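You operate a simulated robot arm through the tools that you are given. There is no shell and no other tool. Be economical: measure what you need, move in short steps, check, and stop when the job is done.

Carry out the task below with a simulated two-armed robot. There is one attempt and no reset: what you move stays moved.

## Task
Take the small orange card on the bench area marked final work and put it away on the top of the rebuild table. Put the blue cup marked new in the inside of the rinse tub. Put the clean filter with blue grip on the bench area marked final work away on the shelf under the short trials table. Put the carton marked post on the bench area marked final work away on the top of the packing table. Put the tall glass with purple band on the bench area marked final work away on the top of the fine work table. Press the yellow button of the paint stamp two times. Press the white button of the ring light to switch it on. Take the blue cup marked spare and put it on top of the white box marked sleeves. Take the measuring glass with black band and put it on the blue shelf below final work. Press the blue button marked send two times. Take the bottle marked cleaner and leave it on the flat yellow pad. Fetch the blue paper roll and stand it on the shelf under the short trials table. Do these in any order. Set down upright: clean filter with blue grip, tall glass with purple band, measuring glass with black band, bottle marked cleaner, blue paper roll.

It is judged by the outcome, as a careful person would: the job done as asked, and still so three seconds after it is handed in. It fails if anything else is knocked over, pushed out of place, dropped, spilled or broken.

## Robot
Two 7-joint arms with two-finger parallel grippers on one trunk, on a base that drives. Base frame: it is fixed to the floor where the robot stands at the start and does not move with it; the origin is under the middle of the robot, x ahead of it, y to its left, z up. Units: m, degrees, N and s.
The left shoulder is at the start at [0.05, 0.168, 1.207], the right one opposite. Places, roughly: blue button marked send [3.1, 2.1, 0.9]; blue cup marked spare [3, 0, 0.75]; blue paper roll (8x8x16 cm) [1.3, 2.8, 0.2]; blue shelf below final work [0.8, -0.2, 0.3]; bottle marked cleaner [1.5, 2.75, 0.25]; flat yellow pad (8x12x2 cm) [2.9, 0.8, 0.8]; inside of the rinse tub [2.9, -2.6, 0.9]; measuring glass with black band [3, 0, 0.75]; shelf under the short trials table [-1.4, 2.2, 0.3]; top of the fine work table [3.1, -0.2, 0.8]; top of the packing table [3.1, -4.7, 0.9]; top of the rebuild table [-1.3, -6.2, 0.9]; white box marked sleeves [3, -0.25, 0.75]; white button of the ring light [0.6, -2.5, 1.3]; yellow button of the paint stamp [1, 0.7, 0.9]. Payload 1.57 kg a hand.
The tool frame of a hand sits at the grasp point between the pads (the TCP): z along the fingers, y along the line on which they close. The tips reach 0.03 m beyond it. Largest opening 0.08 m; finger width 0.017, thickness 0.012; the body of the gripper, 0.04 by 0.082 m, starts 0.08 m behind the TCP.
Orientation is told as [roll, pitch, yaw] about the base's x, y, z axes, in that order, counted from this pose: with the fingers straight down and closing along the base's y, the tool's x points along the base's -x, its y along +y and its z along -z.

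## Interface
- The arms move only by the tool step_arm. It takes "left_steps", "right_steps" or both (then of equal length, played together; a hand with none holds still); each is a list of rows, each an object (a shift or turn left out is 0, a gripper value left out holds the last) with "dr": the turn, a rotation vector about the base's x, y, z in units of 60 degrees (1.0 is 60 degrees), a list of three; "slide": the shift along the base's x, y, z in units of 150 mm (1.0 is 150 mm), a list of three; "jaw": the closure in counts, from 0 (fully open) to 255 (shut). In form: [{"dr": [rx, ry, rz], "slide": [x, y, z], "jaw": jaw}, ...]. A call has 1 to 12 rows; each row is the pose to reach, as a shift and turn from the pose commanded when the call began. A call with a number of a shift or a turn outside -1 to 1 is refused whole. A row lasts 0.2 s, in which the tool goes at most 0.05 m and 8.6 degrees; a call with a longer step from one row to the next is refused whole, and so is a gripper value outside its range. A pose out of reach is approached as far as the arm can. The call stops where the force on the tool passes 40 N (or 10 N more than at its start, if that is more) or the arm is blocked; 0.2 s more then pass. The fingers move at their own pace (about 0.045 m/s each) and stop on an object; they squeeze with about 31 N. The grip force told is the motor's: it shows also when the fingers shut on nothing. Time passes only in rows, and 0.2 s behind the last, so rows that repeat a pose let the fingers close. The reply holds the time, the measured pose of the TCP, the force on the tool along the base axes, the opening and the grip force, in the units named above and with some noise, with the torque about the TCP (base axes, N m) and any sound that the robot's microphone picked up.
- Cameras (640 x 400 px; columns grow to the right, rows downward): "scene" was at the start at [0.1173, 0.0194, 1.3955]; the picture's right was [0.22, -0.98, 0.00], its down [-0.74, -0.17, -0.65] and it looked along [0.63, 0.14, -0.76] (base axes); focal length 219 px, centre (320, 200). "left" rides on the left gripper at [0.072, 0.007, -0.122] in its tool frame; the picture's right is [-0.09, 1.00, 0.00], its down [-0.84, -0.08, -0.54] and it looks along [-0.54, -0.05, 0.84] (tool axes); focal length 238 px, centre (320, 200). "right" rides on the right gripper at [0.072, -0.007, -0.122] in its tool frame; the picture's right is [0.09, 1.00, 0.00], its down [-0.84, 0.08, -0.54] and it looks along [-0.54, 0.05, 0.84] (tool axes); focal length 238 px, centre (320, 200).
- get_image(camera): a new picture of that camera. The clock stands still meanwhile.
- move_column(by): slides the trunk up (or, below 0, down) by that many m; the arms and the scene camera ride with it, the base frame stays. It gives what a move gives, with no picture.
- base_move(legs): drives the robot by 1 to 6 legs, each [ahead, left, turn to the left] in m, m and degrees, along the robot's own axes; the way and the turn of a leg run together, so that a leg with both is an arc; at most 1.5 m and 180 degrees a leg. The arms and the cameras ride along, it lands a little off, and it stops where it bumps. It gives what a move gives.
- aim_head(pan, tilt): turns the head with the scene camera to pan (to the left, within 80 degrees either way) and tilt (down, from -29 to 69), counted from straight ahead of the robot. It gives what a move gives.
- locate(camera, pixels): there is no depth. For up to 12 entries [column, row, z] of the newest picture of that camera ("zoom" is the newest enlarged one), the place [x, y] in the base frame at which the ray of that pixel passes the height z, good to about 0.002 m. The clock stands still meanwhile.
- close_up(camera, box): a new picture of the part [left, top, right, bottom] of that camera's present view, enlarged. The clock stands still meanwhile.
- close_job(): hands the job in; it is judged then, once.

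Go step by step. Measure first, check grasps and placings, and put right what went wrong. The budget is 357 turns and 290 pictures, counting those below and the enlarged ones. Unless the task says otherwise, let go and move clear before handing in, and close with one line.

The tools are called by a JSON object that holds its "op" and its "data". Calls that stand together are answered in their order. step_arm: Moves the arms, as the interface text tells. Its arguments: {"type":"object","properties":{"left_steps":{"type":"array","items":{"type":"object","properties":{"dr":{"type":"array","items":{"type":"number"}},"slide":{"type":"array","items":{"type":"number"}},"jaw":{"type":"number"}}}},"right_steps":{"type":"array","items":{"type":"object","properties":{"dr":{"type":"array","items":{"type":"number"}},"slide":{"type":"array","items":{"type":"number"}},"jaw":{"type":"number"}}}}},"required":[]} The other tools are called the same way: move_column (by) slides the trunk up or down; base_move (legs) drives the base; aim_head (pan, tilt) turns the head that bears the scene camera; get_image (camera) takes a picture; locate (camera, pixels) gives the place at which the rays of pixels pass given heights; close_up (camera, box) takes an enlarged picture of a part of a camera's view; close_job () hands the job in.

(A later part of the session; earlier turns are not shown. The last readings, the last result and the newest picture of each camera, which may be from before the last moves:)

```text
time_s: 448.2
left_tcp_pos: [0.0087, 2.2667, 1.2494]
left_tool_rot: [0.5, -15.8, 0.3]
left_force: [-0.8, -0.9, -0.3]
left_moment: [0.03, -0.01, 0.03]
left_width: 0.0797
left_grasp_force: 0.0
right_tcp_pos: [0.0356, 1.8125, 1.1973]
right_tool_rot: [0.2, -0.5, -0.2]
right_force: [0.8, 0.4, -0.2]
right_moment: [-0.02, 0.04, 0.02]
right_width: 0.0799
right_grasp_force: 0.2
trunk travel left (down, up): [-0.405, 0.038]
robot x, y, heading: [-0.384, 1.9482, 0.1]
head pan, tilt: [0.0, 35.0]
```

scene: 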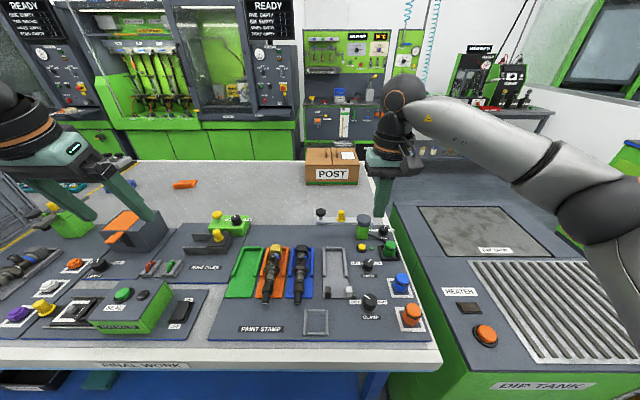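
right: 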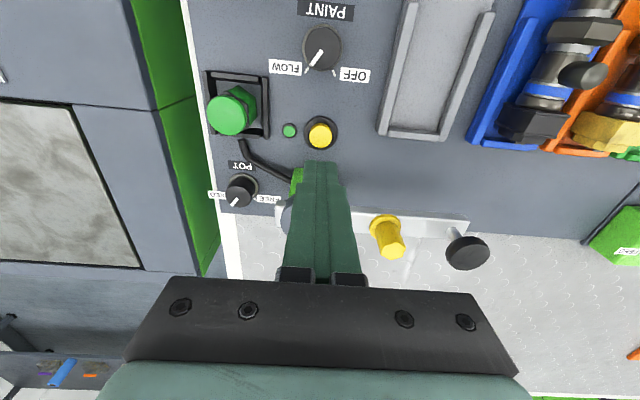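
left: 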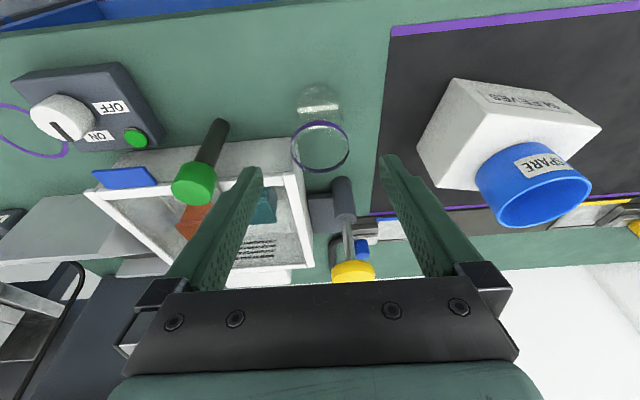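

I drive down to the card and look with the right camera.

{"op": "base_move", "data": {"legs": [[0, -1.5, 0], [0, -0.45, 0], [0.36, 0, 0]]}}

{"op": "get_image", "data": {"camera": "right"}}

{"op": "close_up", "data": {"camera": "scene", "box": [250, 180, 450, 300]}}

```text
time_s: 459.9
left_tcp_pos: [0.355, 0.3069, 1.2484]
left_tool_rot: [0.5, -15.5, 0.0]
left_force: [-0.5, -0.3, 0.5]
left_moment: [0.01, 0.03, -0.02]
left_width: 0.0797
left_grasp_force: 0.1
right_tcp_pos: [0.3801, -0.1471, 1.1948]
right_tool_rot: [0.2, -0.4, -0.7]
right_force: [-0.1, -0.7, 0.3]
right_moment: [-0.02, 0.02, 0.03]
right_width: 0.0801
right_grasp_force: 0.1
trunk travel left (down, up): [-0.405, 0.038]
robot x, y, heading: [-0.0445, -0.0074, -0.7]
head pan, tilt: [0.0, 35.0]
```

```text
136 pictures are left
```

right: 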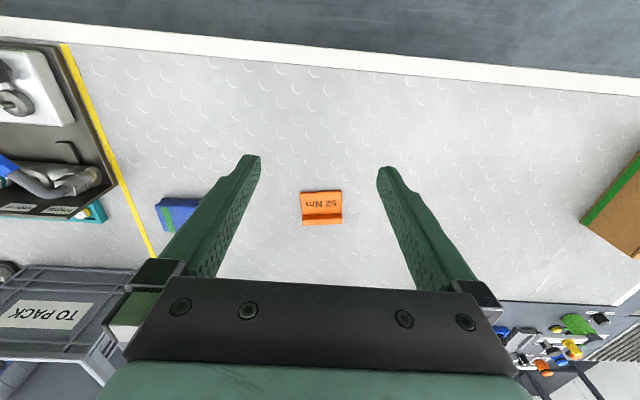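

```text
3.20 times, centred on (350, 240) of scene
```

zoom: 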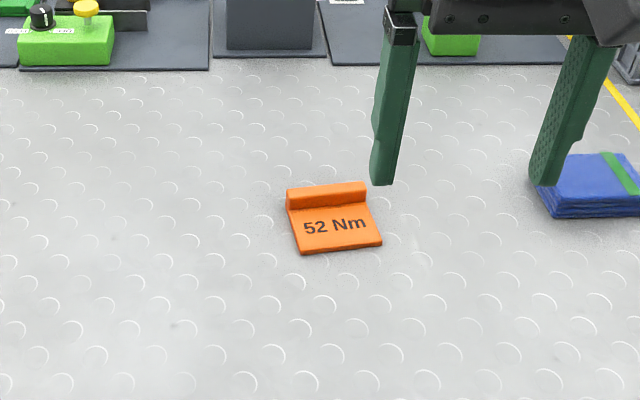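

{"op": "locate", "data": {"camera": "zoom", "pixels": [[302, 253, 0.905], [382, 241, 0.905], [289, 209, 0.905], [369, 200, 0.905], [288, 190, 0.93], [366, 182, 0.93]]}}

{"op": "locate", "data": {"camera": "right", "pixels": [[302, 193, 0.905], [342, 191, 0.905], [303, 226, 0.93], [342, 224, 0.93], [303, 214, 0.93], [342, 213, 0.93]]}}

```text
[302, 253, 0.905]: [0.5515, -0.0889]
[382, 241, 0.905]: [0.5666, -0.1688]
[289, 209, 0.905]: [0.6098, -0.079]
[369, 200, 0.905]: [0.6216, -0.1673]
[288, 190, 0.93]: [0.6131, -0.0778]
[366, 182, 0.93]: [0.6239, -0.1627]
```

```text
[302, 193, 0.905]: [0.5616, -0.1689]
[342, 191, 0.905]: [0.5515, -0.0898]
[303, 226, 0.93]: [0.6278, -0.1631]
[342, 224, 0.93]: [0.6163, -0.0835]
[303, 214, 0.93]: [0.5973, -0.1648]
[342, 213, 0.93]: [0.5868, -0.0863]
```

Card ridge ≈ (0.613,-0.122), running nearly along y with ~6° skew, top ≈0.93. I yaw the right hand −84° to pinch the ridge.

{"op": "step_arm", "data": {"right_steps": [{"dr": [0, 0, -0.14], "slide": [0.1, 0, 0]}, {"dr": [0, 0, -0.28], "slide": [0.25, 0, 0]}, {"dr": [0, 0, -0.42], "slide": [0.4, 0, 0]}, {"dr": [0, 0, -0.56], "slide": [0.55, 0, 0]}, {"dr": [0, 0, -0.7], "slide": [0.7, 0, 0]}]}}

{"op": "step_arm", "data": {"right_steps": [{"dr": [0, 0, -0.14]}, {"dr": [0, 0, -0.28]}, {"dr": [0, 0, -0.42]}, {"dr": [0, 0, -0.56]}, {"dr": [0, 0, -0.7]}, {"dr": [0, 0, -0.7]}]}}

{"op": "get_image", "data": {"camera": "right"}}

```text
time_s: 461.1
left_tcp_pos: [0.3545, 0.3081, 1.2497]
left_tool_rot: [0.5, -15.7, 0.0]
left_force: [0.2, 0.0, -0.6]
left_moment: [0.02, 0.0, -0.01]
left_width: 0.0798
left_grasp_force: 0.1
right_tcp_pos: [0.484, -0.1455, 1.1962]
right_tool_rot: [0.1, -0.4, -42.7]
right_force: [0.8, -0.1, 0.1]
right_moment: [0.01, 0.02, 0.02]
right_width: 0.0796
right_grasp_force: 0.1
trunk travel left (down, up): [-0.405, 0.038]
robot x, y, heading: [-0.043, -0.0081, -0.5]
head pan, tilt: [0.0, 35.0]
```

```text
time_s: 462.5
left_tcp_pos: [0.3542, 0.307, 1.2489]
left_tool_rot: [0.5, -15.7, -0.1]
left_force: [-0.4, 0.9, -0.1]
left_moment: [-0.03, -0.03, 0.02]
left_width: 0.08
left_grasp_force: 0.1
right_tcp_pos: [0.4842, -0.1472, 1.1962]
right_tool_rot: [0.3, -0.3, -84.7]
right_force: [0.2, -0.5, 0.0]
right_moment: [0.01, 0.0, 0.0]
right_width: 0.08
right_grasp_force: 0.0
trunk travel left (down, up): [-0.405, 0.038]
robot x, y, heading: [-0.0368, -0.0078, -0.7]
head pan, tilt: [0.0, 35.0]
```

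```text
134 pictures are left
```

right: 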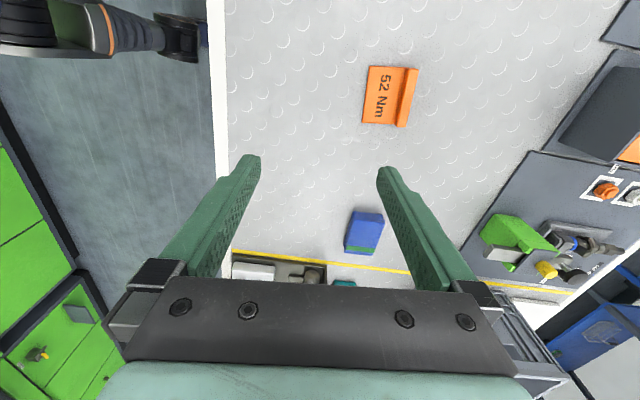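

{"op": "locate", "data": {"camera": "right", "pixels": [[412, 70, 0.93], [402, 126, 0.93], [417, 70, 0.93], [408, 128, 0.91], [369, 67, 0.905], [362, 124, 0.905]]}}

```text
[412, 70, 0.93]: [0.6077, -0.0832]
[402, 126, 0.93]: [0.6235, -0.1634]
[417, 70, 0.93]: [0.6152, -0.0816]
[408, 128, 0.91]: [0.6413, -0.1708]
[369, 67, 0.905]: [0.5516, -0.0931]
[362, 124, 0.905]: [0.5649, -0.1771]
```

{"op": "base_move", "data": {"legs": [[0.08, 0, 0.6]]}}

{"op": "step_arm", "data": {"right_steps": [{"dr": [0, 0, 0.03], "slide": [0.15, 0.05, -0.25]}, {"dr": [0, 0, 0.05], "slide": [0.35, 0.1, -0.5]}, {"dr": [0, 0, 0.05], "slide": [0.35, 0.13, -0.75]}, {"dr": [0, 0, 0.05], "slide": [0.35, 0.13, -1]}]}}

{"op": "get_image", "data": {"camera": "right"}}

```text
time_s: 463.5
left_tcp_pos: [0.4307, 0.3095, 1.2487]
left_tool_rot: [0.4, -15.5, 0.6]
left_force: [0.2, 0.2, 0.3]
left_moment: [0.0, 0.04, -0.01]
left_width: 0.0802
left_grasp_force: 0.0
right_tcp_pos: [0.5656, -0.1435, 1.1955]
right_tool_rot: [0.0, -0.4, -84.1]
right_force: [0.3, 0.0, -0.2]
right_moment: [0.02, 0.02, -0.01]
right_width: 0.0802
right_grasp_force: 0.0
trunk travel left (down, up): [-0.405, 0.038]
robot x, y, heading: [0.0394, -0.0054, -0.1]
head pan, tilt: [0.0, 35.0]
```

```text
time_s: 464.5
left_tcp_pos: [0.431, 0.3096, 1.2499]
left_tool_rot: [0.6, -15.7, 0.6]
left_force: [0.4, 0.5, -0.3]
left_moment: [0.02, -0.02, -0.01]
left_width: 0.0802
left_grasp_force: 0.0
right_tcp_pos: [0.6176, -0.122, 1.0458]
right_tool_rot: [0.2, -0.5, -81.0]
right_force: [-1.0, -0.5, -0.8]
right_moment: [0.02, 0.01, -0.01]
right_width: 0.0798
right_grasp_force: 0.0
trunk travel left (down, up): [-0.405, 0.038]
robot x, y, heading: [0.0382, -0.01, -0.1]
head pan, tilt: [0.0, 35.0]
```

```text
133 pictures are left
```

right: 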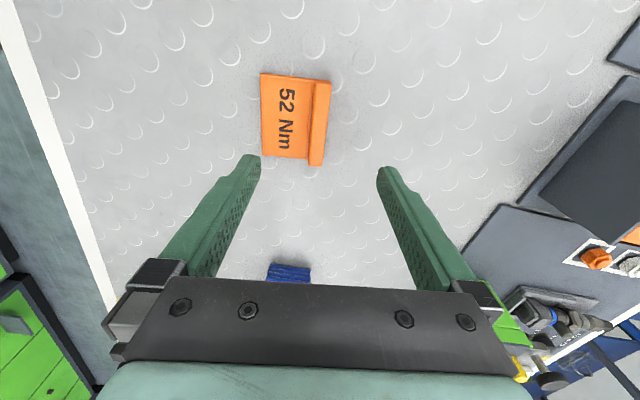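

{"op": "locate", "data": {"camera": "right", "pixels": [[319, 84, 0.925], [317, 164, 0.925], [311, 122, 0.925], [327, 122, 0.925]]}}

```text
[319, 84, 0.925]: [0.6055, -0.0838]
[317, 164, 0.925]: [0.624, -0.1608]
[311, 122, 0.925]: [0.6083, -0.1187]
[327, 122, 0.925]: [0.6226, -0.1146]
```

{"op": "step_arm", "data": {"right_steps": [{"dr": [0, 0, 0.05], "slide": [-0.013, 0.02, -0.25]}, {"dr": [0, 0, 0.05], "slide": [-0.013, 0.02, -0.5]}, {"dr": [0, 0, 0.05], "slide": [-0.013, 0.02, -0.62]}, {"dr": [0, 0, 0.05], "slide": [-0.013, 0.02, -0.68]}, {"dr": [0, 0, 0.05], "slide": [-0.013, 0.02, -0.68], "jaw": 255}, {"dr": [0, 0, 0.05], "slide": [-0.013, 0.02, -0.68], "jaw": 255}, {"dr": [0, 0, 0.05], "slide": [-0.013, 0.02, -0.68], "jaw": 255}, {"dr": [0, 0, 0.05], "slide": [-0.013, 0.02, -0.68], "jaw": 255}, {"dr": [0, 0, 0.05], "slide": [-0.013, 0.02, -0.68], "jaw": 255}]}}

{"op": "get_image", "data": {"camera": "right"}}

```text
time_s: 466.5
left_tcp_pos: [0.432, 0.3096, 1.2486]
left_tool_rot: [0.5, -15.7, 0.6]
left_force: [-0.1, -0.3, 0.0]
left_moment: [0.03, 0.0, 0.01]
left_width: 0.0801
left_grasp_force: 0.0
right_tcp_pos: [0.6165, -0.1205, 0.944]
right_tool_rot: [0.2, -0.5, -78.0]
right_force: [0.3, 0.0, 0.2]
right_moment: [-0.03, -0.01, 0.04]
right_width: 0.0151
right_grasp_force: 24.0
trunk travel left (down, up): [-0.405, 0.038]
robot x, y, heading: [0.04, -0.0096, -0.0]
head pan, tilt: [0.0, 35.0]
```

```text
132 pictures are left
```

right: 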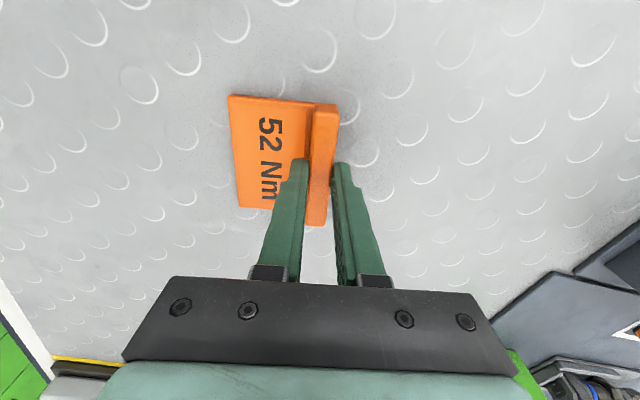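

The ridge is gripped (15 mm). I lift and retract, then go to the carton.

{"op": "step_arm", "data": {"right_steps": [{"slide": [0, 0, 0.25]}, {"slide": [0, 0, 0.5]}, {"slide": [0, 0, 0.75]}, {"slide": [-0.2, 0, 1]}, {"slide": [-0.5, 0, 1]}, {"slide": [-0.8, 0, 1]}]}}

{"op": "get_image", "data": {"camera": "right"}}

{"op": "base_move", "data": {"legs": [[-0.06, 0.26, 0]]}}

{"op": "get_image", "data": {"camera": "left"}}

{"op": "close_up", "data": {"camera": "scene", "box": [100, 160, 340, 320]}}

```text
time_s: 467.9
left_tcp_pos: [0.4311, 0.3102, 1.2502]
left_tool_rot: [0.5, -15.6, 0.6]
left_force: [-1.4, -0.1, -0.5]
left_moment: [-0.01, -0.04, 0.01]
left_width: 0.0801
left_grasp_force: 0.0
right_tcp_pos: [0.4962, -0.1212, 1.0955]
right_tool_rot: [0.2, -0.4, -78.2]
right_force: [-0.1, 0.0, -0.6]
right_moment: [0.02, -0.03, 0.01]
right_width: 0.0146
right_grasp_force: 31.2
trunk travel left (down, up): [-0.405, 0.038]
robot x, y, heading: [0.0372, -0.0081, -0.1]
head pan, tilt: [0.0, 35.0]
```

```text
131 pictures are left
```

right: 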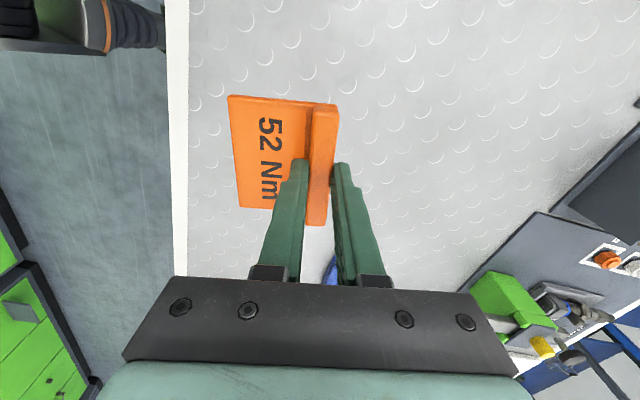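

```text
time_s: 469.8
left_tcp_pos: [0.3714, 0.5688, 1.2496]
left_tool_rot: [0.5, -15.7, 0.6]
left_force: [-0.6, -0.2, 0.7]
left_moment: [-0.02, -0.01, 0.01]
left_width: 0.0798
left_grasp_force: 0.1
right_tcp_pos: [0.4352, 0.1378, 1.0951]
right_tool_rot: [0.2, -0.5, -77.9]
right_force: [0.2, -0.5, 0.1]
right_moment: [-0.05, -0.05, 0.05]
right_width: 0.0146
right_grasp_force: 30.8
trunk travel left (down, up): [-0.405, 0.038]
robot x, y, heading: [-0.021, 0.2536, -0.1]
head pan, tilt: [0.0, 35.0]
```

```text
130 pictures are left
```

left: 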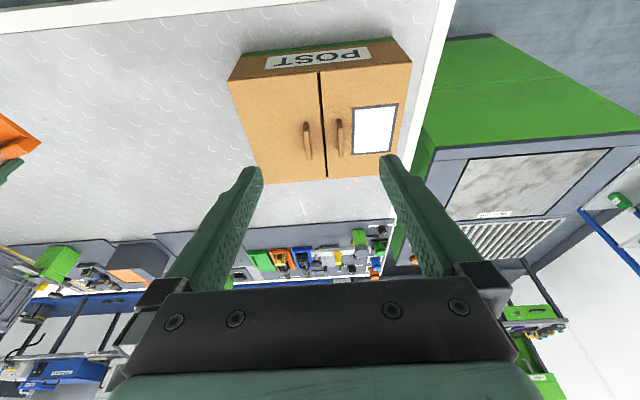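

```text
2.50 times, centred on (220, 240) of scene
```

zoom: 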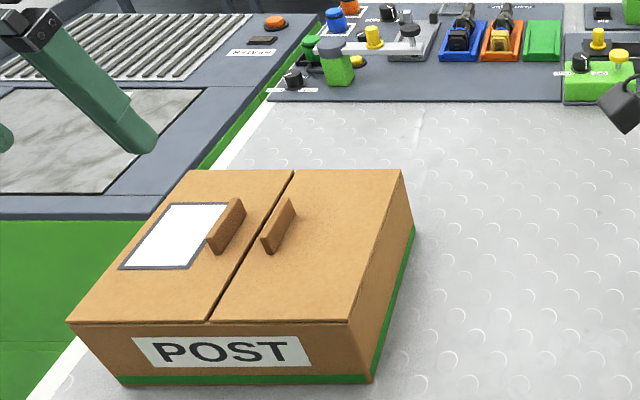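

{"op": "close_up", "data": {"camera": "scene", "box": [165, 220, 235, 270]}}

{"op": "locate", "data": {"camera": "zoom", "pixels": [[320, 200, 1.02]]}}

{"op": "locate", "data": {"camera": "left", "pixels": [[306, 124, 1.02], [307, 158, 1.02], [339, 120, 1.02], [341, 156, 1.02], [322, 70, 1.0], [323, 180, 1.0]]}}

```text
8.00 times, centred on (200, 245) of scene
```

zoom: 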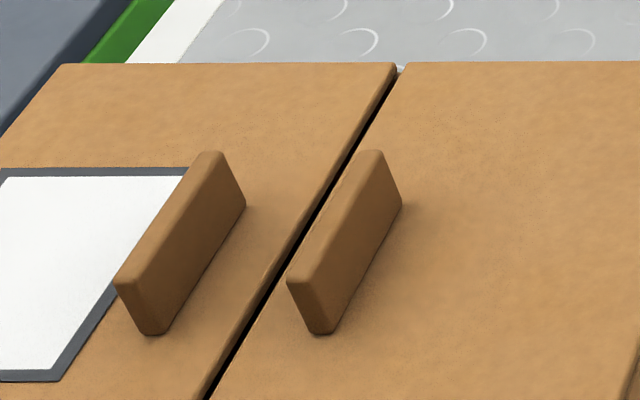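

```text
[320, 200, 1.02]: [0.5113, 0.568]
```

```text
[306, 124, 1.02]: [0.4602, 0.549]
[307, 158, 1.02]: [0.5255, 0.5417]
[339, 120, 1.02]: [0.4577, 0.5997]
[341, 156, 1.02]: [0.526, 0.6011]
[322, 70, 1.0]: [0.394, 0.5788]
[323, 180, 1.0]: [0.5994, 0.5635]
```

Two handle tabs at y≈0.545 and 0.60, x 0.455–0.525. I set the left hand vertical and go above them.

{"op": "step_arm", "data": {"left_steps": [{"dr": [0, 0.13, 0], "slide": [0.25, 0, -0.15]}, {"dr": [0, 0.26, 0], "slide": [0.5, 0.01, -0.3]}, {"dr": [0, 0.26, 0], "slide": [0.75, 0.02, -0.5]}, {"dr": [0, 0.26, 0], "slide": [0.79, 0.02, -0.75]}]}}

{"op": "get_image", "data": {"camera": "left"}}

```text
time_s: 470.8
left_tcp_pos: [0.4886, 0.5711, 1.1364]
left_tool_rot: [0.6, -0.1, 0.5]
left_force: [0.1, 0.3, 0.1]
left_moment: [0.01, -0.01, 0.02]
left_width: 0.0802
left_grasp_force: 0.0
right_tcp_pos: [0.4358, 0.1372, 1.0955]
right_tool_rot: [0.2, -0.4, -78.0]
right_force: [0.4, -0.6, -0.2]
right_moment: [-0.02, -0.01, -0.01]
right_width: 0.0147
right_grasp_force: 31.3
trunk travel left (down, up): [-0.405, 0.038]
robot x, y, heading: [-0.0182, 0.2512, 0.0]
head pan, tilt: [0.0, 35.0]
```

```text
127 pictures are left
```

left: 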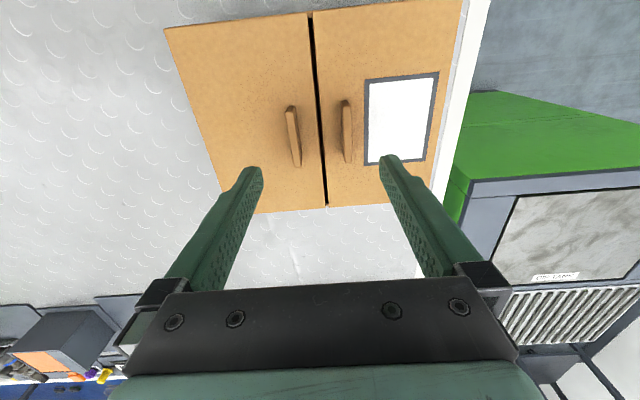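

{"op": "locate", "data": {"camera": "left", "pixels": [[291, 107, 1.03], [296, 165, 1.0], [345, 100, 1.03], [348, 161, 1.0], [165, 28, 1.0], [460, 0, 1.0], [259, 214, 1.0], [320, 107, 1.0]]}}

```text
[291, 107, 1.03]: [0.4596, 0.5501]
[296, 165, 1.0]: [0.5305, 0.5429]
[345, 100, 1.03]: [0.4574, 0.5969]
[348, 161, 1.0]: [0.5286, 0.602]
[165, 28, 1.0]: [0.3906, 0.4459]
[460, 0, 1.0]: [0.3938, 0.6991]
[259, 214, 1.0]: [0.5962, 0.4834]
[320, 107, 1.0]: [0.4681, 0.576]
```

Tab pair centre (0.493,0.573). I descend so the tips sit just above the lid, and close.

{"op": "step_arm", "data": {"left_steps": [{"slide": [0.03, 0.013, -0.2]}, {"slide": [0.03, 0.013, -0.4]}, {"slide": [0.03, 0.013, -0.55]}, {"slide": [0.03, 0.013, -0.63]}, {"slide": [0.03, 0.013, -0.66]}, {"slide": [0.03, 0.013, -0.66]}]}}

{"op": "get_image", "data": {"camera": "left"}}

{"op": "close_up", "data": {"camera": "scene", "box": [140, 200, 260, 290]}}

```text
time_s: 472.2
left_tcp_pos: [0.4923, 0.5724, 1.0393]
left_tool_rot: [0.6, -0.5, 0.5]
left_force: [-0.2, 0.3, 13.5]
left_moment: [-0.61, 0.07, -0.08]
left_width: 0.079
left_grasp_force: 0.1
right_tcp_pos: [0.4359, 0.1374, 1.0959]
right_tool_rot: [0.2, -0.4, -78.1]
right_force: [-0.6, -0.2, -1.1]
right_moment: [0.02, 0.0, -0.02]
right_width: 0.0146
right_grasp_force: 31.0
trunk travel left (down, up): [-0.405, 0.038]
robot x, y, heading: [-0.0191, 0.2502, -0.1]
head pan, tilt: [0.0, 35.0]
```

```text
126 pictures are left
```

left: 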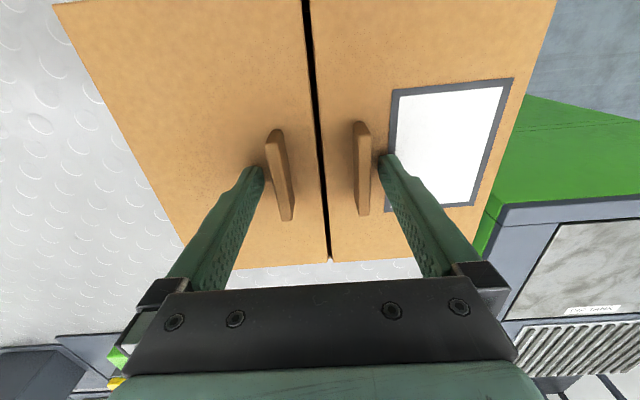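

```text
4.44 times, centred on (200, 245) of scene
```

zoom: 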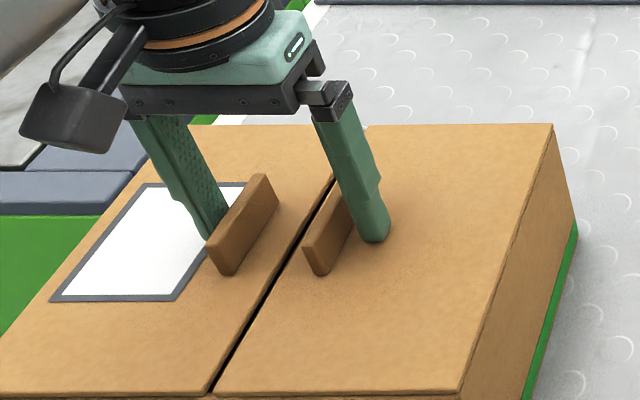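

Tips touch the lid (lid z≈1.009), fingers outside both tabs. I ease up 3 mm and close.

{"op": "step_arm", "data": {"left_steps": [{"slide": [0, 0, 0.025]}, {"slide": [0, 0, 0.025], "jaw": 255}, {"slide": [0, 0, 0.025], "jaw": 255}, {"slide": [0, 0, 0.025], "jaw": 255}, {"slide": [0, 0, 0.025], "jaw": 255}]}}

{"op": "get_image", "data": {"camera": "left"}}

```text
time_s: 473.4
left_tcp_pos: [0.4926, 0.5734, 1.04]
left_tool_rot: [0.7, -0.1, 0.5]
left_force: [-1.5, -0.6, 0.1]
left_moment: [-0.36, 0.15, -0.04]
left_width: 0.0591
left_grasp_force: 31.2
right_tcp_pos: [0.4363, 0.1381, 1.0963]
right_tool_rot: [0.2, -0.4, -78.0]
right_force: [-0.6, -0.4, -0.5]
right_moment: [-0.04, -0.03, 0.0]
right_width: 0.0149
right_grasp_force: 30.7
trunk travel left (down, up): [-0.405, 0.038]
robot x, y, heading: [-0.0201, 0.251, 0.3]
head pan, tilt: [0.0, 35.0]
```

```text
124 pictures are left
```

left: 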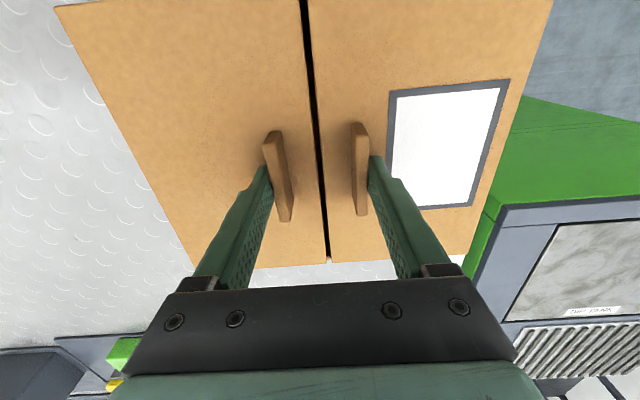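

Both tabs gripped (0.059). I lift slowly and check.

{"op": "step_arm", "data": {"left_steps": [{"slide": [0, 0, 0.05]}, {"slide": [0, 0, 0.1]}, {"slide": [0, 0, 0.2]}, {"slide": [0, 0, 0.3]}]}}

{"op": "get_image", "data": {"camera": "scene"}}

```text
time_s: 474.4
left_tcp_pos: [0.4923, 0.5732, 1.0855]
left_tool_rot: [0.7, 0.0, 0.5]
left_force: [-0.3, -0.2, -4.3]
left_moment: [-0.01, 0.01, -0.01]
left_width: 0.0593
left_grasp_force: 31.2
right_tcp_pos: [0.4367, 0.1375, 1.095]
right_tool_rot: [0.1, -0.4, -77.9]
right_force: [-0.1, 0.0, -0.3]
right_moment: [0.0, -0.04, 0.03]
right_width: 0.0146
right_grasp_force: 31.0
trunk travel left (down, up): [-0.405, 0.038]
robot x, y, heading: [-0.0248, 0.2511, 0.2]
head pan, tilt: [0.0, 35.0]
```

```text
123 pictures are left
```

scene: 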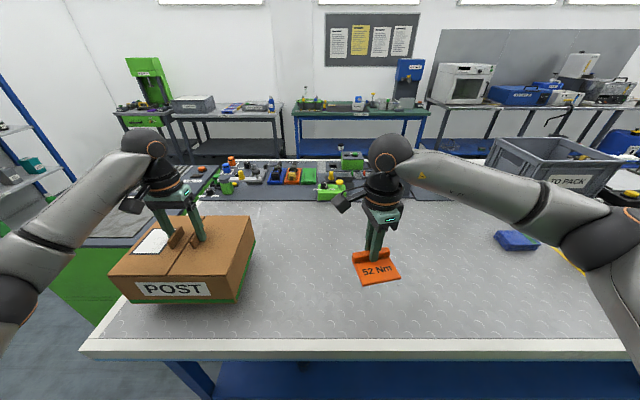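

The carton hangs level (4.3 N). I raise and retract it, back off and head south along the front aisle, looking.

{"op": "step_arm", "data": {"left_steps": [{"slide": [0, 0, 0.25]}, {"slide": [0, 0, 0.5]}, {"slide": [-0.2, 0, 0.7]}, {"slide": [-0.4, 0, 0.7]}, {"slide": [-0.6, 0, 0.7]}]}}

{"op": "base_move", "data": {"legs": [[-0.33, 0, 0], [0, -1.0, 0]]}}

{"op": "aim_head", "data": {"pan": -60, "tilt": 25}}

{"op": "get_image", "data": {"camera": "scene"}}

```text
time_s: 475.6
left_tcp_pos: [0.4014, 0.5751, 1.1912]
left_tool_rot: [0.7, -0.1, 0.4]
left_force: [-0.6, -1.0, -3.9]
left_moment: [-0.01, -0.02, -0.02]
left_width: 0.0593
left_grasp_force: 31.1
right_tcp_pos: [0.435, 0.1373, 1.0953]
right_tool_rot: [0.2, -0.4, -78.0]
right_force: [0.0, -0.4, -0.2]
right_moment: [-0.02, 0.01, 0.0]
right_width: 0.0148
right_grasp_force: 31.2
trunk travel left (down, up): [-0.405, 0.038]
robot x, y, heading: [-0.0192, 0.2461, 0.0]
head pan, tilt: [0.0, 35.0]
```

```text
time_s: 482.6
left_tcp_pos: [0.0686, -0.4282, 1.1912]
left_tool_rot: [0.8, -0.1, 0.0]
left_force: [-0.2, 0.2, -3.7]
left_moment: [-0.02, 0.0, 0.01]
left_width: 0.0593
left_grasp_force: 31.6
right_tcp_pos: [0.0969, -0.865, 1.0941]
right_tool_rot: [0.2, -0.3, -78.6]
right_force: [0.7, -0.6, 0.0]
right_moment: [0.02, 0.0, 0.02]
right_width: 0.0146
right_grasp_force: 30.9
trunk travel left (down, up): [-0.405, 0.038]
robot x, y, heading: [-0.3612, -0.7462, -0.3]
head pan, tilt: [0.0, 35.0]
```

```text
time_s: 483.9
left_tcp_pos: [0.0678, -0.4277, 1.1911]
left_tool_rot: [0.7, -0.1, 0.0]
left_force: [0.4, 0.5, -4.1]
left_moment: [0.01, -0.01, 0.0]
left_width: 0.0592
left_grasp_force: 30.9
right_tcp_pos: [0.0964, -0.865, 1.0947]
right_tool_rot: [0.2, -0.4, -78.5]
right_force: [0.1, 0.0, -0.2]
right_moment: [-0.04, 0.01, -0.04]
right_width: 0.0146
right_grasp_force: 30.8
trunk travel left (down, up): [-0.405, 0.038]
robot x, y, heading: [-0.3567, -0.747, -0.9]
head pan, tilt: [-60.0, 25.0]
```

```text
122 pictures are left
```

scene: 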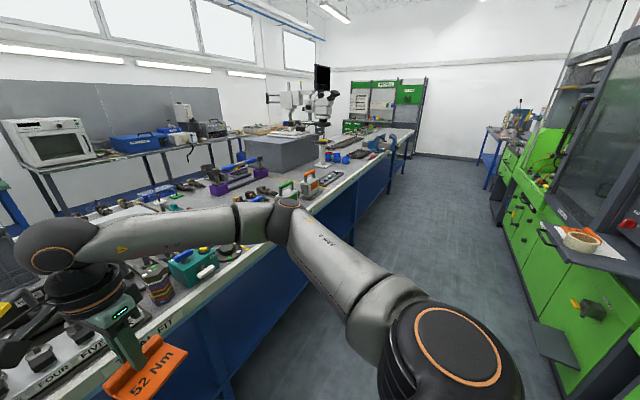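

The aisle is free to the south. I continue 1.4 m.

{"op": "base_move", "data": {"legs": [[0, 0, 0.8], [0.03, -1.4, 0]]}}

{"op": "get_image", "data": {"camera": "scene"}}

```text
time_s: 491.2
left_tcp_pos: [0.0949, -1.8321, 1.1901]
left_tool_rot: [0.7, 0.0, 0.2]
left_force: [-0.4, -0.3, -2.8]
left_moment: [0.03, 0.01, 0.0]
left_width: 0.059
left_grasp_force: 31.2
right_tcp_pos: [0.1279, -2.2675, 1.0949]
right_tool_rot: [0.1, -0.4, -78.4]
right_force: [-0.3, -0.4, 0.1]
right_moment: [-0.01, -0.01, 0.04]
right_width: 0.0146
right_grasp_force: 30.6
trunk travel left (down, up): [-0.405, 0.038]
robot x, y, heading: [-0.3329, -2.1474, 0.0]
head pan, tilt: [-60.0, 25.0]
```

```text
121 pictures are left
```

scene: 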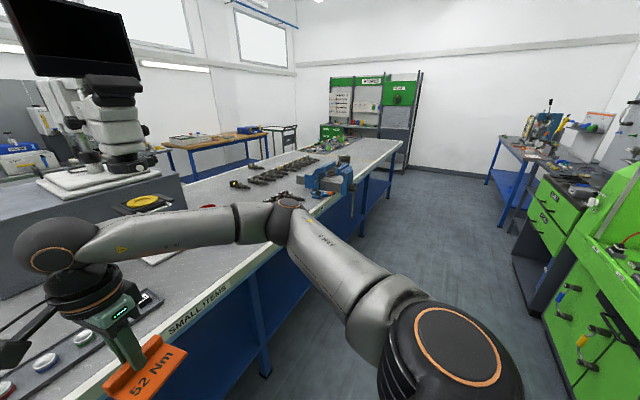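

{"op": "base_move", "data": {"legs": [[0, -1.5, 0], [0, -0.9, 0]]}}

{"op": "get_image", "data": {"camera": "scene"}}

{"op": "aim_head", "data": {"pan": -80, "tilt": 25}}

{"op": "get_image", "data": {"camera": "scene"}}

```text
time_s: 503.0
left_tcp_pos: [0.102, -4.2246, 1.1915]
left_tool_rot: [0.7, -0.1, 1.0]
left_force: [-0.6, 0.2, -4.2]
left_moment: [-0.02, -0.01, 0.01]
left_width: 0.0591
left_grasp_force: 30.7
right_tcp_pos: [0.1384, -4.6603, 1.0957]
right_tool_rot: [0.2, -0.4, -77.6]
right_force: [0.3, 0.6, 0.1]
right_moment: [0.0, 0.01, 0.02]
right_width: 0.0147
right_grasp_force: 30.4
trunk travel left (down, up): [-0.405, 0.038]
robot x, y, heading: [-0.3202, -4.5513, 0.3]
head pan, tilt: [-60.0, 25.0]
```

```text
120 pictures are left
```

scene: 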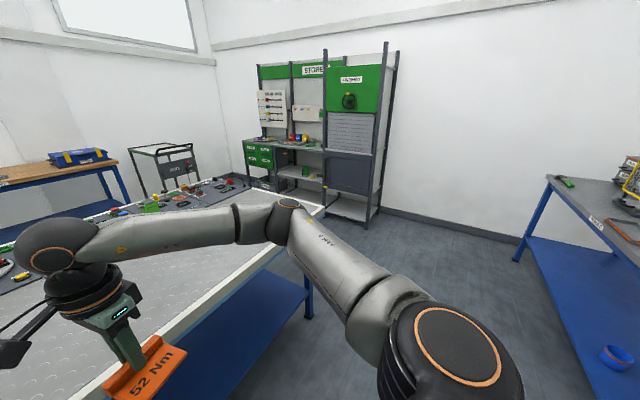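

```text
time_s: 503.8
left_tcp_pos: [0.1008, -4.2244, 1.1909]
left_tool_rot: [0.6, 0.0, 1.0]
left_force: [-0.2, 0.2, -4.2]
left_moment: [0.02, -0.03, 0.0]
left_width: 0.0594
left_grasp_force: 31.6
right_tcp_pos: [0.1386, -4.6598, 1.0944]
right_tool_rot: [0.2, -0.4, -77.6]
right_force: [0.3, 0.0, 0.1]
right_moment: [0.01, -0.01, 0.05]
right_width: 0.0146
right_grasp_force: 30.7
trunk travel left (down, up): [-0.405, 0.038]
robot x, y, heading: [-0.3209, -4.5524, 0.2]
head pan, tilt: [-80.0, 25.0]
```

```text
119 pictures are left
```

scene: 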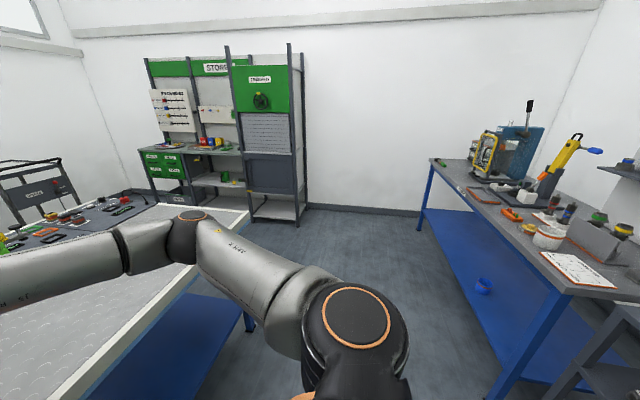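

I locate the bench's south end and the stores rack to judge the passage.

{"op": "locate", "data": {"camera": "scene", "pixels": [[246, 212, 0.9], [246, 331, 0.0], [253, 216, 0.0], [302, 216, 0.0], [305, 206, 0.0], [430, 160, 0.9], [600, 298, 0.88], [418, 230, 0.0]]}}

```text
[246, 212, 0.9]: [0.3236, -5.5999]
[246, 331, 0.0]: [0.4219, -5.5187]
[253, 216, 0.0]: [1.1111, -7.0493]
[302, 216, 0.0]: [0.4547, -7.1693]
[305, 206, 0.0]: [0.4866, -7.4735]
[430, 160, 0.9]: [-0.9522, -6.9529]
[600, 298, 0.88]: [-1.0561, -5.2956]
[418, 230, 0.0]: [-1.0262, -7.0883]
```

Bench ends at y=-5.6, stores rack front ≈ -7.1: room to turn at (0,-6.35). I go there, turn and face the rebuild table.

{"op": "base_move", "data": {"legs": [[0, -1.5, 0], [0, -0.3, 0], [0.33, 0, 0]]}}

{"op": "base_move", "data": {"legs": [[0, 0, 180]]}}

{"op": "aim_head", "data": {"pan": 0, "tilt": 30}}

{"op": "get_image", "data": {"camera": "scene"}}

```text
time_s: 514.7
left_tcp_pos: [0.4475, -6.0175, 1.1909]
left_tool_rot: [0.7, 0.0, 1.4]
left_force: [-0.2, -0.6, -4.0]
left_moment: [0.0, 0.01, -0.01]
left_width: 0.0592
left_grasp_force: 31.1
right_tcp_pos: [0.4875, -6.4512, 1.0946]
right_tool_rot: [0.2, -0.5, -77.3]
right_force: [0.0, -0.3, -0.4]
right_moment: [-0.02, 0.01, -0.02]
right_width: 0.0145
right_grasp_force: 30.5
trunk travel left (down, up): [-0.405, 0.038]
robot x, y, heading: [0.0277, -6.3459, 1.0]
head pan, tilt: [-80.0, 25.0]
```

```text
time_s: 522.5
left_tcp_pos: [-0.3883, -6.6814, 1.1908]
left_tool_rot: [0.6, 0.1, -178.1]
left_force: [0.4, -0.4, -4.0]
left_moment: [0.0, 0.0, -0.01]
left_width: 0.0592
left_grasp_force: 30.8
right_tcp_pos: [-0.4336, -6.247, 1.0962]
right_tool_rot: [0.2, -0.4, 103.4]
right_force: [-0.7, -0.1, -0.2]
right_moment: [0.02, -0.02, 0.01]
right_width: 0.0148
right_grasp_force: 30.6
trunk travel left (down, up): [-0.405, 0.038]
robot x, y, heading: [0.0274, -6.3452, -178.7]
head pan, tilt: [-80.0, 25.0]
```

```text
time_s: 524.0
left_tcp_pos: [-0.3885, -6.6804, 1.1914]
left_tool_rot: [0.7, 0.0, -178.0]
left_force: [-0.3, -0.1, -3.3]
left_moment: [0.0, -0.01, 0.0]
left_width: 0.0591
left_grasp_force: 31.3
right_tcp_pos: [-0.4326, -6.246, 1.0933]
right_tool_rot: [0.1, -0.3, 103.5]
right_force: [-0.8, 0.7, -0.5]
right_moment: [0.01, -0.02, -0.01]
right_width: 0.0148
right_grasp_force: 31.1
trunk travel left (down, up): [-0.405, 0.038]
robot x, y, heading: [0.0266, -6.3491, -178.2]
head pan, tilt: [0.0, 30.0]
```

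```text
118 pictures are left
```

scene: 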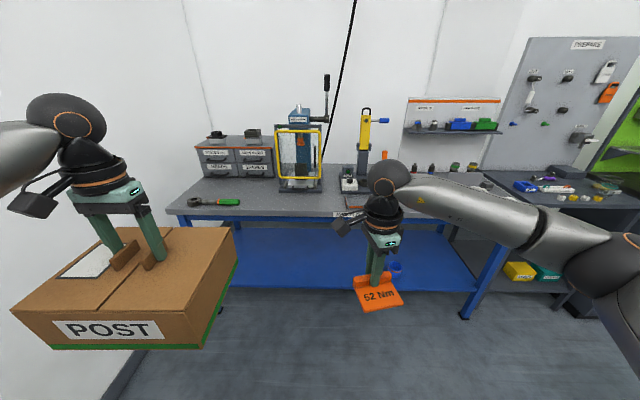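

{"op": "base_move", "data": {"legs": [[0.33, 0, -1.8]]}}

{"op": "get_image", "data": {"camera": "scene"}}

{"op": "get_image", "data": {"camera": "right"}}

```text
time_s: 526.2
left_tcp_pos: [-0.7275, -6.671, 1.1913]
left_tool_rot: [0.6, 0.0, -179.8]
left_force: [-0.6, -0.4, -3.6]
left_moment: [0.04, 0.01, 0.02]
left_width: 0.059
left_grasp_force: 30.7
right_tcp_pos: [-0.7571, -6.234, 1.0939]
right_tool_rot: [0.2, -0.4, 101.7]
right_force: [0.0, 0.1, 0.2]
right_moment: [0.01, 0.0, 0.02]
right_width: 0.0145
right_grasp_force: 30.8
trunk travel left (down, up): [-0.405, 0.038]
robot x, y, heading: [-0.3004, -6.3515, 179.7]
head pan, tilt: [0.0, 30.0]
```

```text
117 pictures are left
```

scene: 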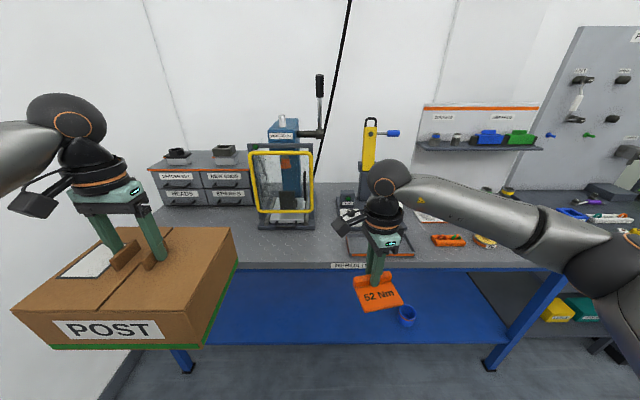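

```text
116 pictures are left
```

right: 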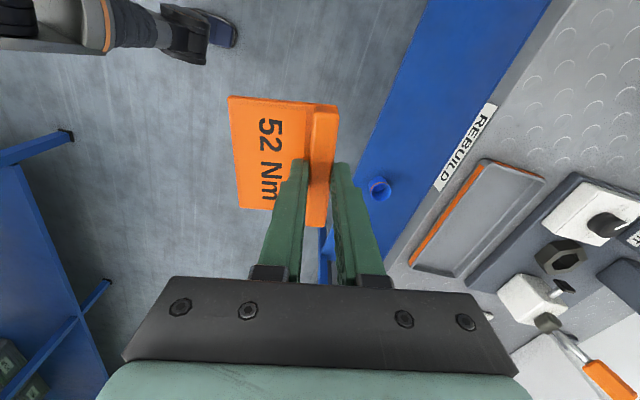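

{"op": "locate", "data": {"camera": "scene", "pixels": [[290, 266, 0.9], [290, 266, 0.85], [270, 250, 0.9], [260, 228, 0.9], [312, 228, 0.9], [345, 258, 0.9], [285, 247, 0.88]]}}

{"op": "locate", "data": {"camera": "right", "pixels": [[435, 185, 0.88], [488, 105, 0.88], [435, 185, 0.8], [410, 265, 0.9], [480, 160, 0.9]]}}

```text
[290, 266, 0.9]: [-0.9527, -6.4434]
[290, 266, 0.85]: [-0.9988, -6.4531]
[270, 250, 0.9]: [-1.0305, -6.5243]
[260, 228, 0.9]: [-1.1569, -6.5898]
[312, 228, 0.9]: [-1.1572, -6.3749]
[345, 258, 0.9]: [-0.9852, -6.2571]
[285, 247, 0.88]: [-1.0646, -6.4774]
```

```text
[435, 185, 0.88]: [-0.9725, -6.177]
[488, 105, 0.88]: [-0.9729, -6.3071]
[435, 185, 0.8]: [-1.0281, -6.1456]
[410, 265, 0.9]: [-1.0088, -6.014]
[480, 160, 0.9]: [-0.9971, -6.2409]
```

Table front edge x≈-0.95, free zone around (-1.04,-6.44). I shift the base left/ahead and bring the card over it.

{"op": "base_move", "data": {"legs": [[0, 0.16, 0], [0.16, 0, 0]]}}

{"op": "step_arm", "data": {"right_steps": [{"slide": [-0.25, -0.08, 0]}, {"slide": [-0.5, -0.16, 0]}, {"slide": [-0.75, -0.24, 0]}, {"slide": [-0.9, -0.3, 0]}]}}

{"op": "get_image", "data": {"camera": "right"}}

{"op": "get_image", "data": {"camera": "scene"}}

```text
time_s: 528.6
left_tcp_pos: [-0.8885, -6.8293, 1.1912]
left_tool_rot: [0.7, 0.0, -179.8]
left_force: [-0.8, 0.0, -4.2]
left_moment: [0.04, -0.01, -0.03]
left_width: 0.0594
left_grasp_force: 31.5
right_tcp_pos: [-0.9193, -6.3936, 1.0945]
right_tool_rot: [0.0, -0.3, 101.7]
right_force: [-1.2, -0.7, -1.5]
right_moment: [0.0, -0.01, 0.0]
right_width: 0.0147
right_grasp_force: 30.9
trunk travel left (down, up): [-0.405, 0.038]
robot x, y, heading: [-0.4632, -6.5089, 179.7]
head pan, tilt: [0.0, 30.0]
```

```text
time_s: 529.6
left_tcp_pos: [-0.8881, -6.8307, 1.1897]
left_tool_rot: [0.6, 0.0, -179.8]
left_force: [-0.1, -0.2, -4.2]
left_moment: [0.03, -0.03, 0.01]
left_width: 0.0593
left_grasp_force: 30.5
right_tcp_pos: [-1.053, -6.44, 1.0972]
right_tool_rot: [0.1, -0.4, 102.0]
right_force: [0.1, -0.1, -0.8]
right_moment: [0.0, -0.01, 0.01]
right_width: 0.0146
right_grasp_force: 30.9
trunk travel left (down, up): [-0.405, 0.038]
robot x, y, heading: [-0.4638, -6.5084, 179.9]
head pan, tilt: [0.0, 30.0]
```

```text
115 pictures are left
```

right: 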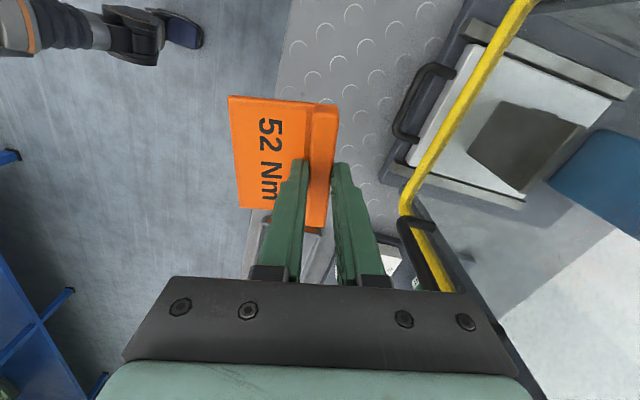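

```text
114 pictures are left
```

scene: 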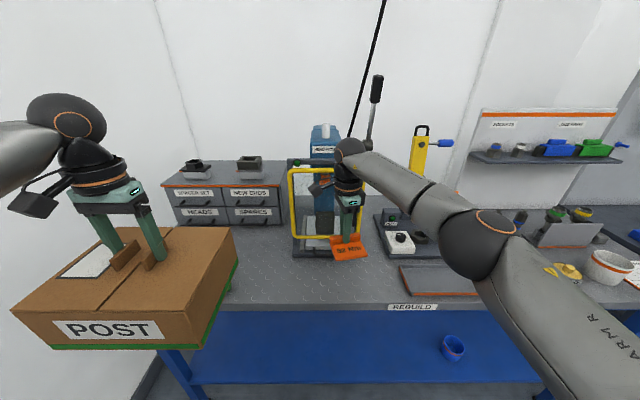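

{"op": "locate", "data": {"camera": "scene", "pixels": [[292, 253, 0.9], [362, 257, 0.9], [292, 238, 0.92], [362, 238, 0.92], [320, 306, 0.89], [385, 262, 0.9], [400, 292, 0.9]]}}

{"op": "locate", "data": {"camera": "right", "pixels": [[397, 138, 0.95], [430, 65, 0.95], [278, 100, 0.89], [385, 190, 0.9], [400, 212, 0.95]]}}

```text
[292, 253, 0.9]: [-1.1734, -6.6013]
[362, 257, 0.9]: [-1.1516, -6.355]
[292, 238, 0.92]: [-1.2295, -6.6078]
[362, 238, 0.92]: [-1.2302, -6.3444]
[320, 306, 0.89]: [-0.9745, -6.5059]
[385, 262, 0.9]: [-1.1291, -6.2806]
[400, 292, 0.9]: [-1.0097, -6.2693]
```

```text
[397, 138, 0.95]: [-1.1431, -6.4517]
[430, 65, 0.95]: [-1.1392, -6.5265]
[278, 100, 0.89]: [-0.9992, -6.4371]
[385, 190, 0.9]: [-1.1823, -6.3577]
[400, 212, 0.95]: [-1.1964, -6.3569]
```

Guard front is at x≈-1.14; I place with the ridge at x≈-1.065 so the card lies fully on the top. Lowering with contact check.

{"op": "step_arm", "data": {"right_steps": [{"slide": [-0.08, 0, -0.25]}, {"slide": [-0.08, 0, -0.5]}, {"slide": [-0.08, 0, -0.75]}, {"slide": [-0.08, 0, -0.9]}, {"slide": [-0.08, 0, -0.97]}]}}

{"op": "get_image", "data": {"camera": "right"}}

{"op": "close_up", "data": {"camera": "scene", "box": [270, 190, 430, 320]}}

```text
time_s: 530.8
left_tcp_pos: [-0.8878, -6.8286, 1.191]
left_tool_rot: [0.7, 0.0, -179.8]
left_force: [0.0, -0.1, -3.7]
left_moment: [0.0, -0.02, 0.04]
left_width: 0.0592
left_grasp_force: 31.7
right_tcp_pos: [-1.0637, -6.4366, 0.9482]
right_tool_rot: [0.2, -0.4, 101.7]
right_force: [-0.6, -0.3, 0.0]
right_moment: [0.01, 0.01, 0.0]
right_width: 0.0146
right_grasp_force: 31.0
trunk travel left (down, up): [-0.405, 0.038]
robot x, y, heading: [-0.4628, -6.5071, 179.6]
head pan, tilt: [0.0, 30.0]
```

```text
113 pictures are left
```

right: 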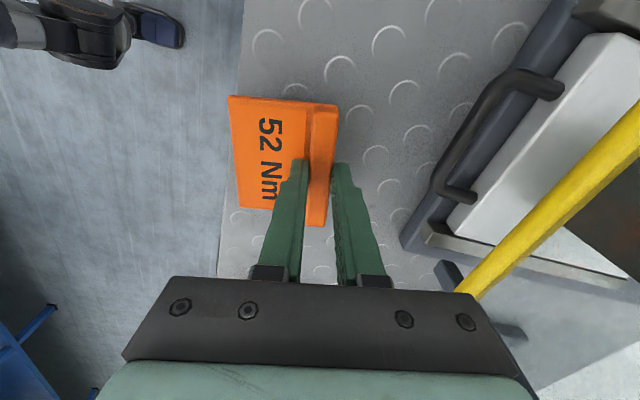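

```text
3.08 times, centred on (350, 255) of scene
```

zoom: 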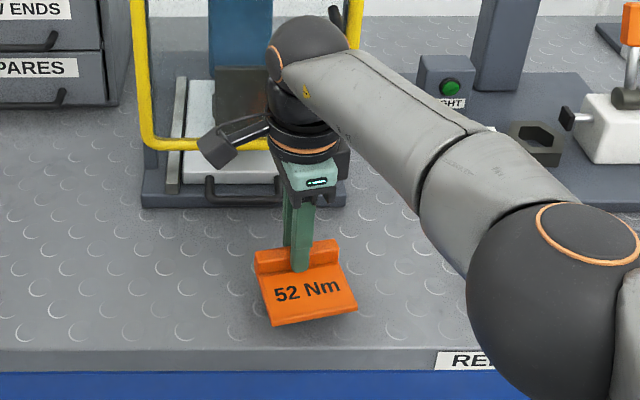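

{"op": "step_arm", "data": {"right_steps": [{"slide": [-0.04, 0, -0.02]}, {"slide": [-0.04, 0, -0.04]}, {"slide": [-0.04, 0, -0.06]}, {"slide": [-0.04, 0, -0.08]}]}}

```text
time_s: 531.8
left_tcp_pos: [-0.8871, -6.83, 1.1918]
left_tool_rot: [0.7, 0.0, -179.9]
left_force: [-0.1, -0.5, -3.6]
left_moment: [0.0, 0.01, 0.05]
left_width: 0.0591
left_grasp_force: 30.9
right_tcp_pos: [-1.0638, -6.4322, 0.9418]
right_tool_rot: [0.2, -0.5, 101.7]
right_force: [0.3, -0.3, -0.3]
right_moment: [0.0, 0.0, -0.01]
right_width: 0.015
right_grasp_force: 31.6
right hand out of reach, approached as far as the arm can: row 1, 2, 3, 4
trunk travel left (down, up): [-0.405, 0.038]
robot x, y, heading: [-0.4602, -6.5075, 179.7]
head pan, tilt: [0.0, 30.0]
```

{"op": "base_move", "data": {"legs": [[0.02, 0, 0]]}}

{"op": "step_arm", "data": {"right_steps": [{"slide": [0.05, 0, -0.02]}, {"slide": [0.05, 0, -0.04]}, {"slide": [0.05, 0, -0.06]}, {"slide": [0.05, 0, -0.08]}, {"slide": [0.05, 0, -0.1]}]}}

```text
time_s: 532.6
left_tcp_pos: [-0.9082, -6.8281, 1.1923]
left_tool_rot: [0.6, 0.0, -179.8]
left_force: [-0.2, -0.2, -3.8]
left_moment: [-0.03, 0.02, -0.04]
left_width: 0.0594
left_grasp_force: 30.9
right_tcp_pos: [-1.084, -6.4326, 0.9436]
right_tool_rot: [0.1, -0.5, 101.6]
right_force: [-0.8, 0.0, -0.4]
right_moment: [-0.03, 0.02, 0.0]
right_width: 0.0144
right_grasp_force: 30.2
trunk travel left (down, up): [-0.405, 0.038]
robot x, y, heading: [-0.4775, -6.5095, 179.7]
head pan, tilt: [0.0, 30.0]
```

```text
time_s: 533.8
left_tcp_pos: [-0.9079, -6.8293, 1.1902]
left_tool_rot: [0.7, -0.1, -179.9]
left_force: [1.4, -0.5, -3.5]
left_moment: [0.0, -0.01, 0.0]
left_width: 0.0592
left_grasp_force: 31.4
right_tcp_pos: [-1.0764, -6.4336, 0.9277]
right_tool_rot: [0.2, -0.4, 101.6]
right_force: [0.6, -0.1, -0.7]
right_moment: [0.03, 0.01, 0.03]
right_width: 0.0149
right_grasp_force: 31.1
trunk travel left (down, up): [-0.405, 0.038]
robot x, y, heading: [-0.4815, -6.5106, 179.7]
head pan, tilt: [0.0, 30.0]
```

{"op": "step_arm", "data": {"right_steps": [{"slide": [0, 0, -0.03]}, {"slide": [0, 0, -0.06]}, {"slide": [0, 0, -0.09]}, {"slide": [0, 0, -0.12]}, {"slide": [0, 0, -0.15]}, {"slide": [0, 0, -0.18]}]}}

{"op": "close_up", "data": {"camera": "scene", "box": [270, 190, 430, 320]}}

```text
time_s: 534.9
left_tcp_pos: [-0.9057, -6.8298, 1.192]
left_tool_rot: [0.7, 0.0, -179.8]
left_force: [-0.2, 0.2, -2.9]
left_moment: [0.0, 0.02, -0.01]
left_width: 0.0594
left_grasp_force: 31.1
right_tcp_pos: [-1.0761, -6.4338, 0.9176]
right_tool_rot: [0.8, -0.5, 101.7]
right_force: [13.0, 4.3, 19.1]
right_moment: [0.21, -0.8, -0.01]
right_width: 0.0147
right_grasp_force: 30.8
trunk travel left (down, up): [-0.405, 0.038]
robot x, y, heading: [-0.4791, -6.5084, 179.9]
head pan, tilt: [0.0, 30.0]
stopped in row 5 (right hand): the force on the tool passed its limit (the readings are from after the stop); the commanded pose is now the measured one
```

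```text
3.08 times, centred on (350, 255) of scene
```

zoom: 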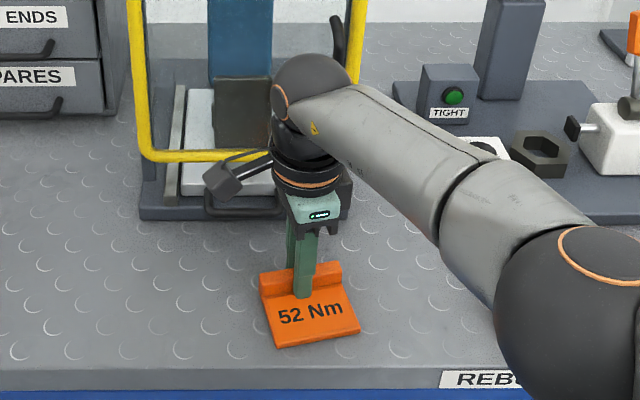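

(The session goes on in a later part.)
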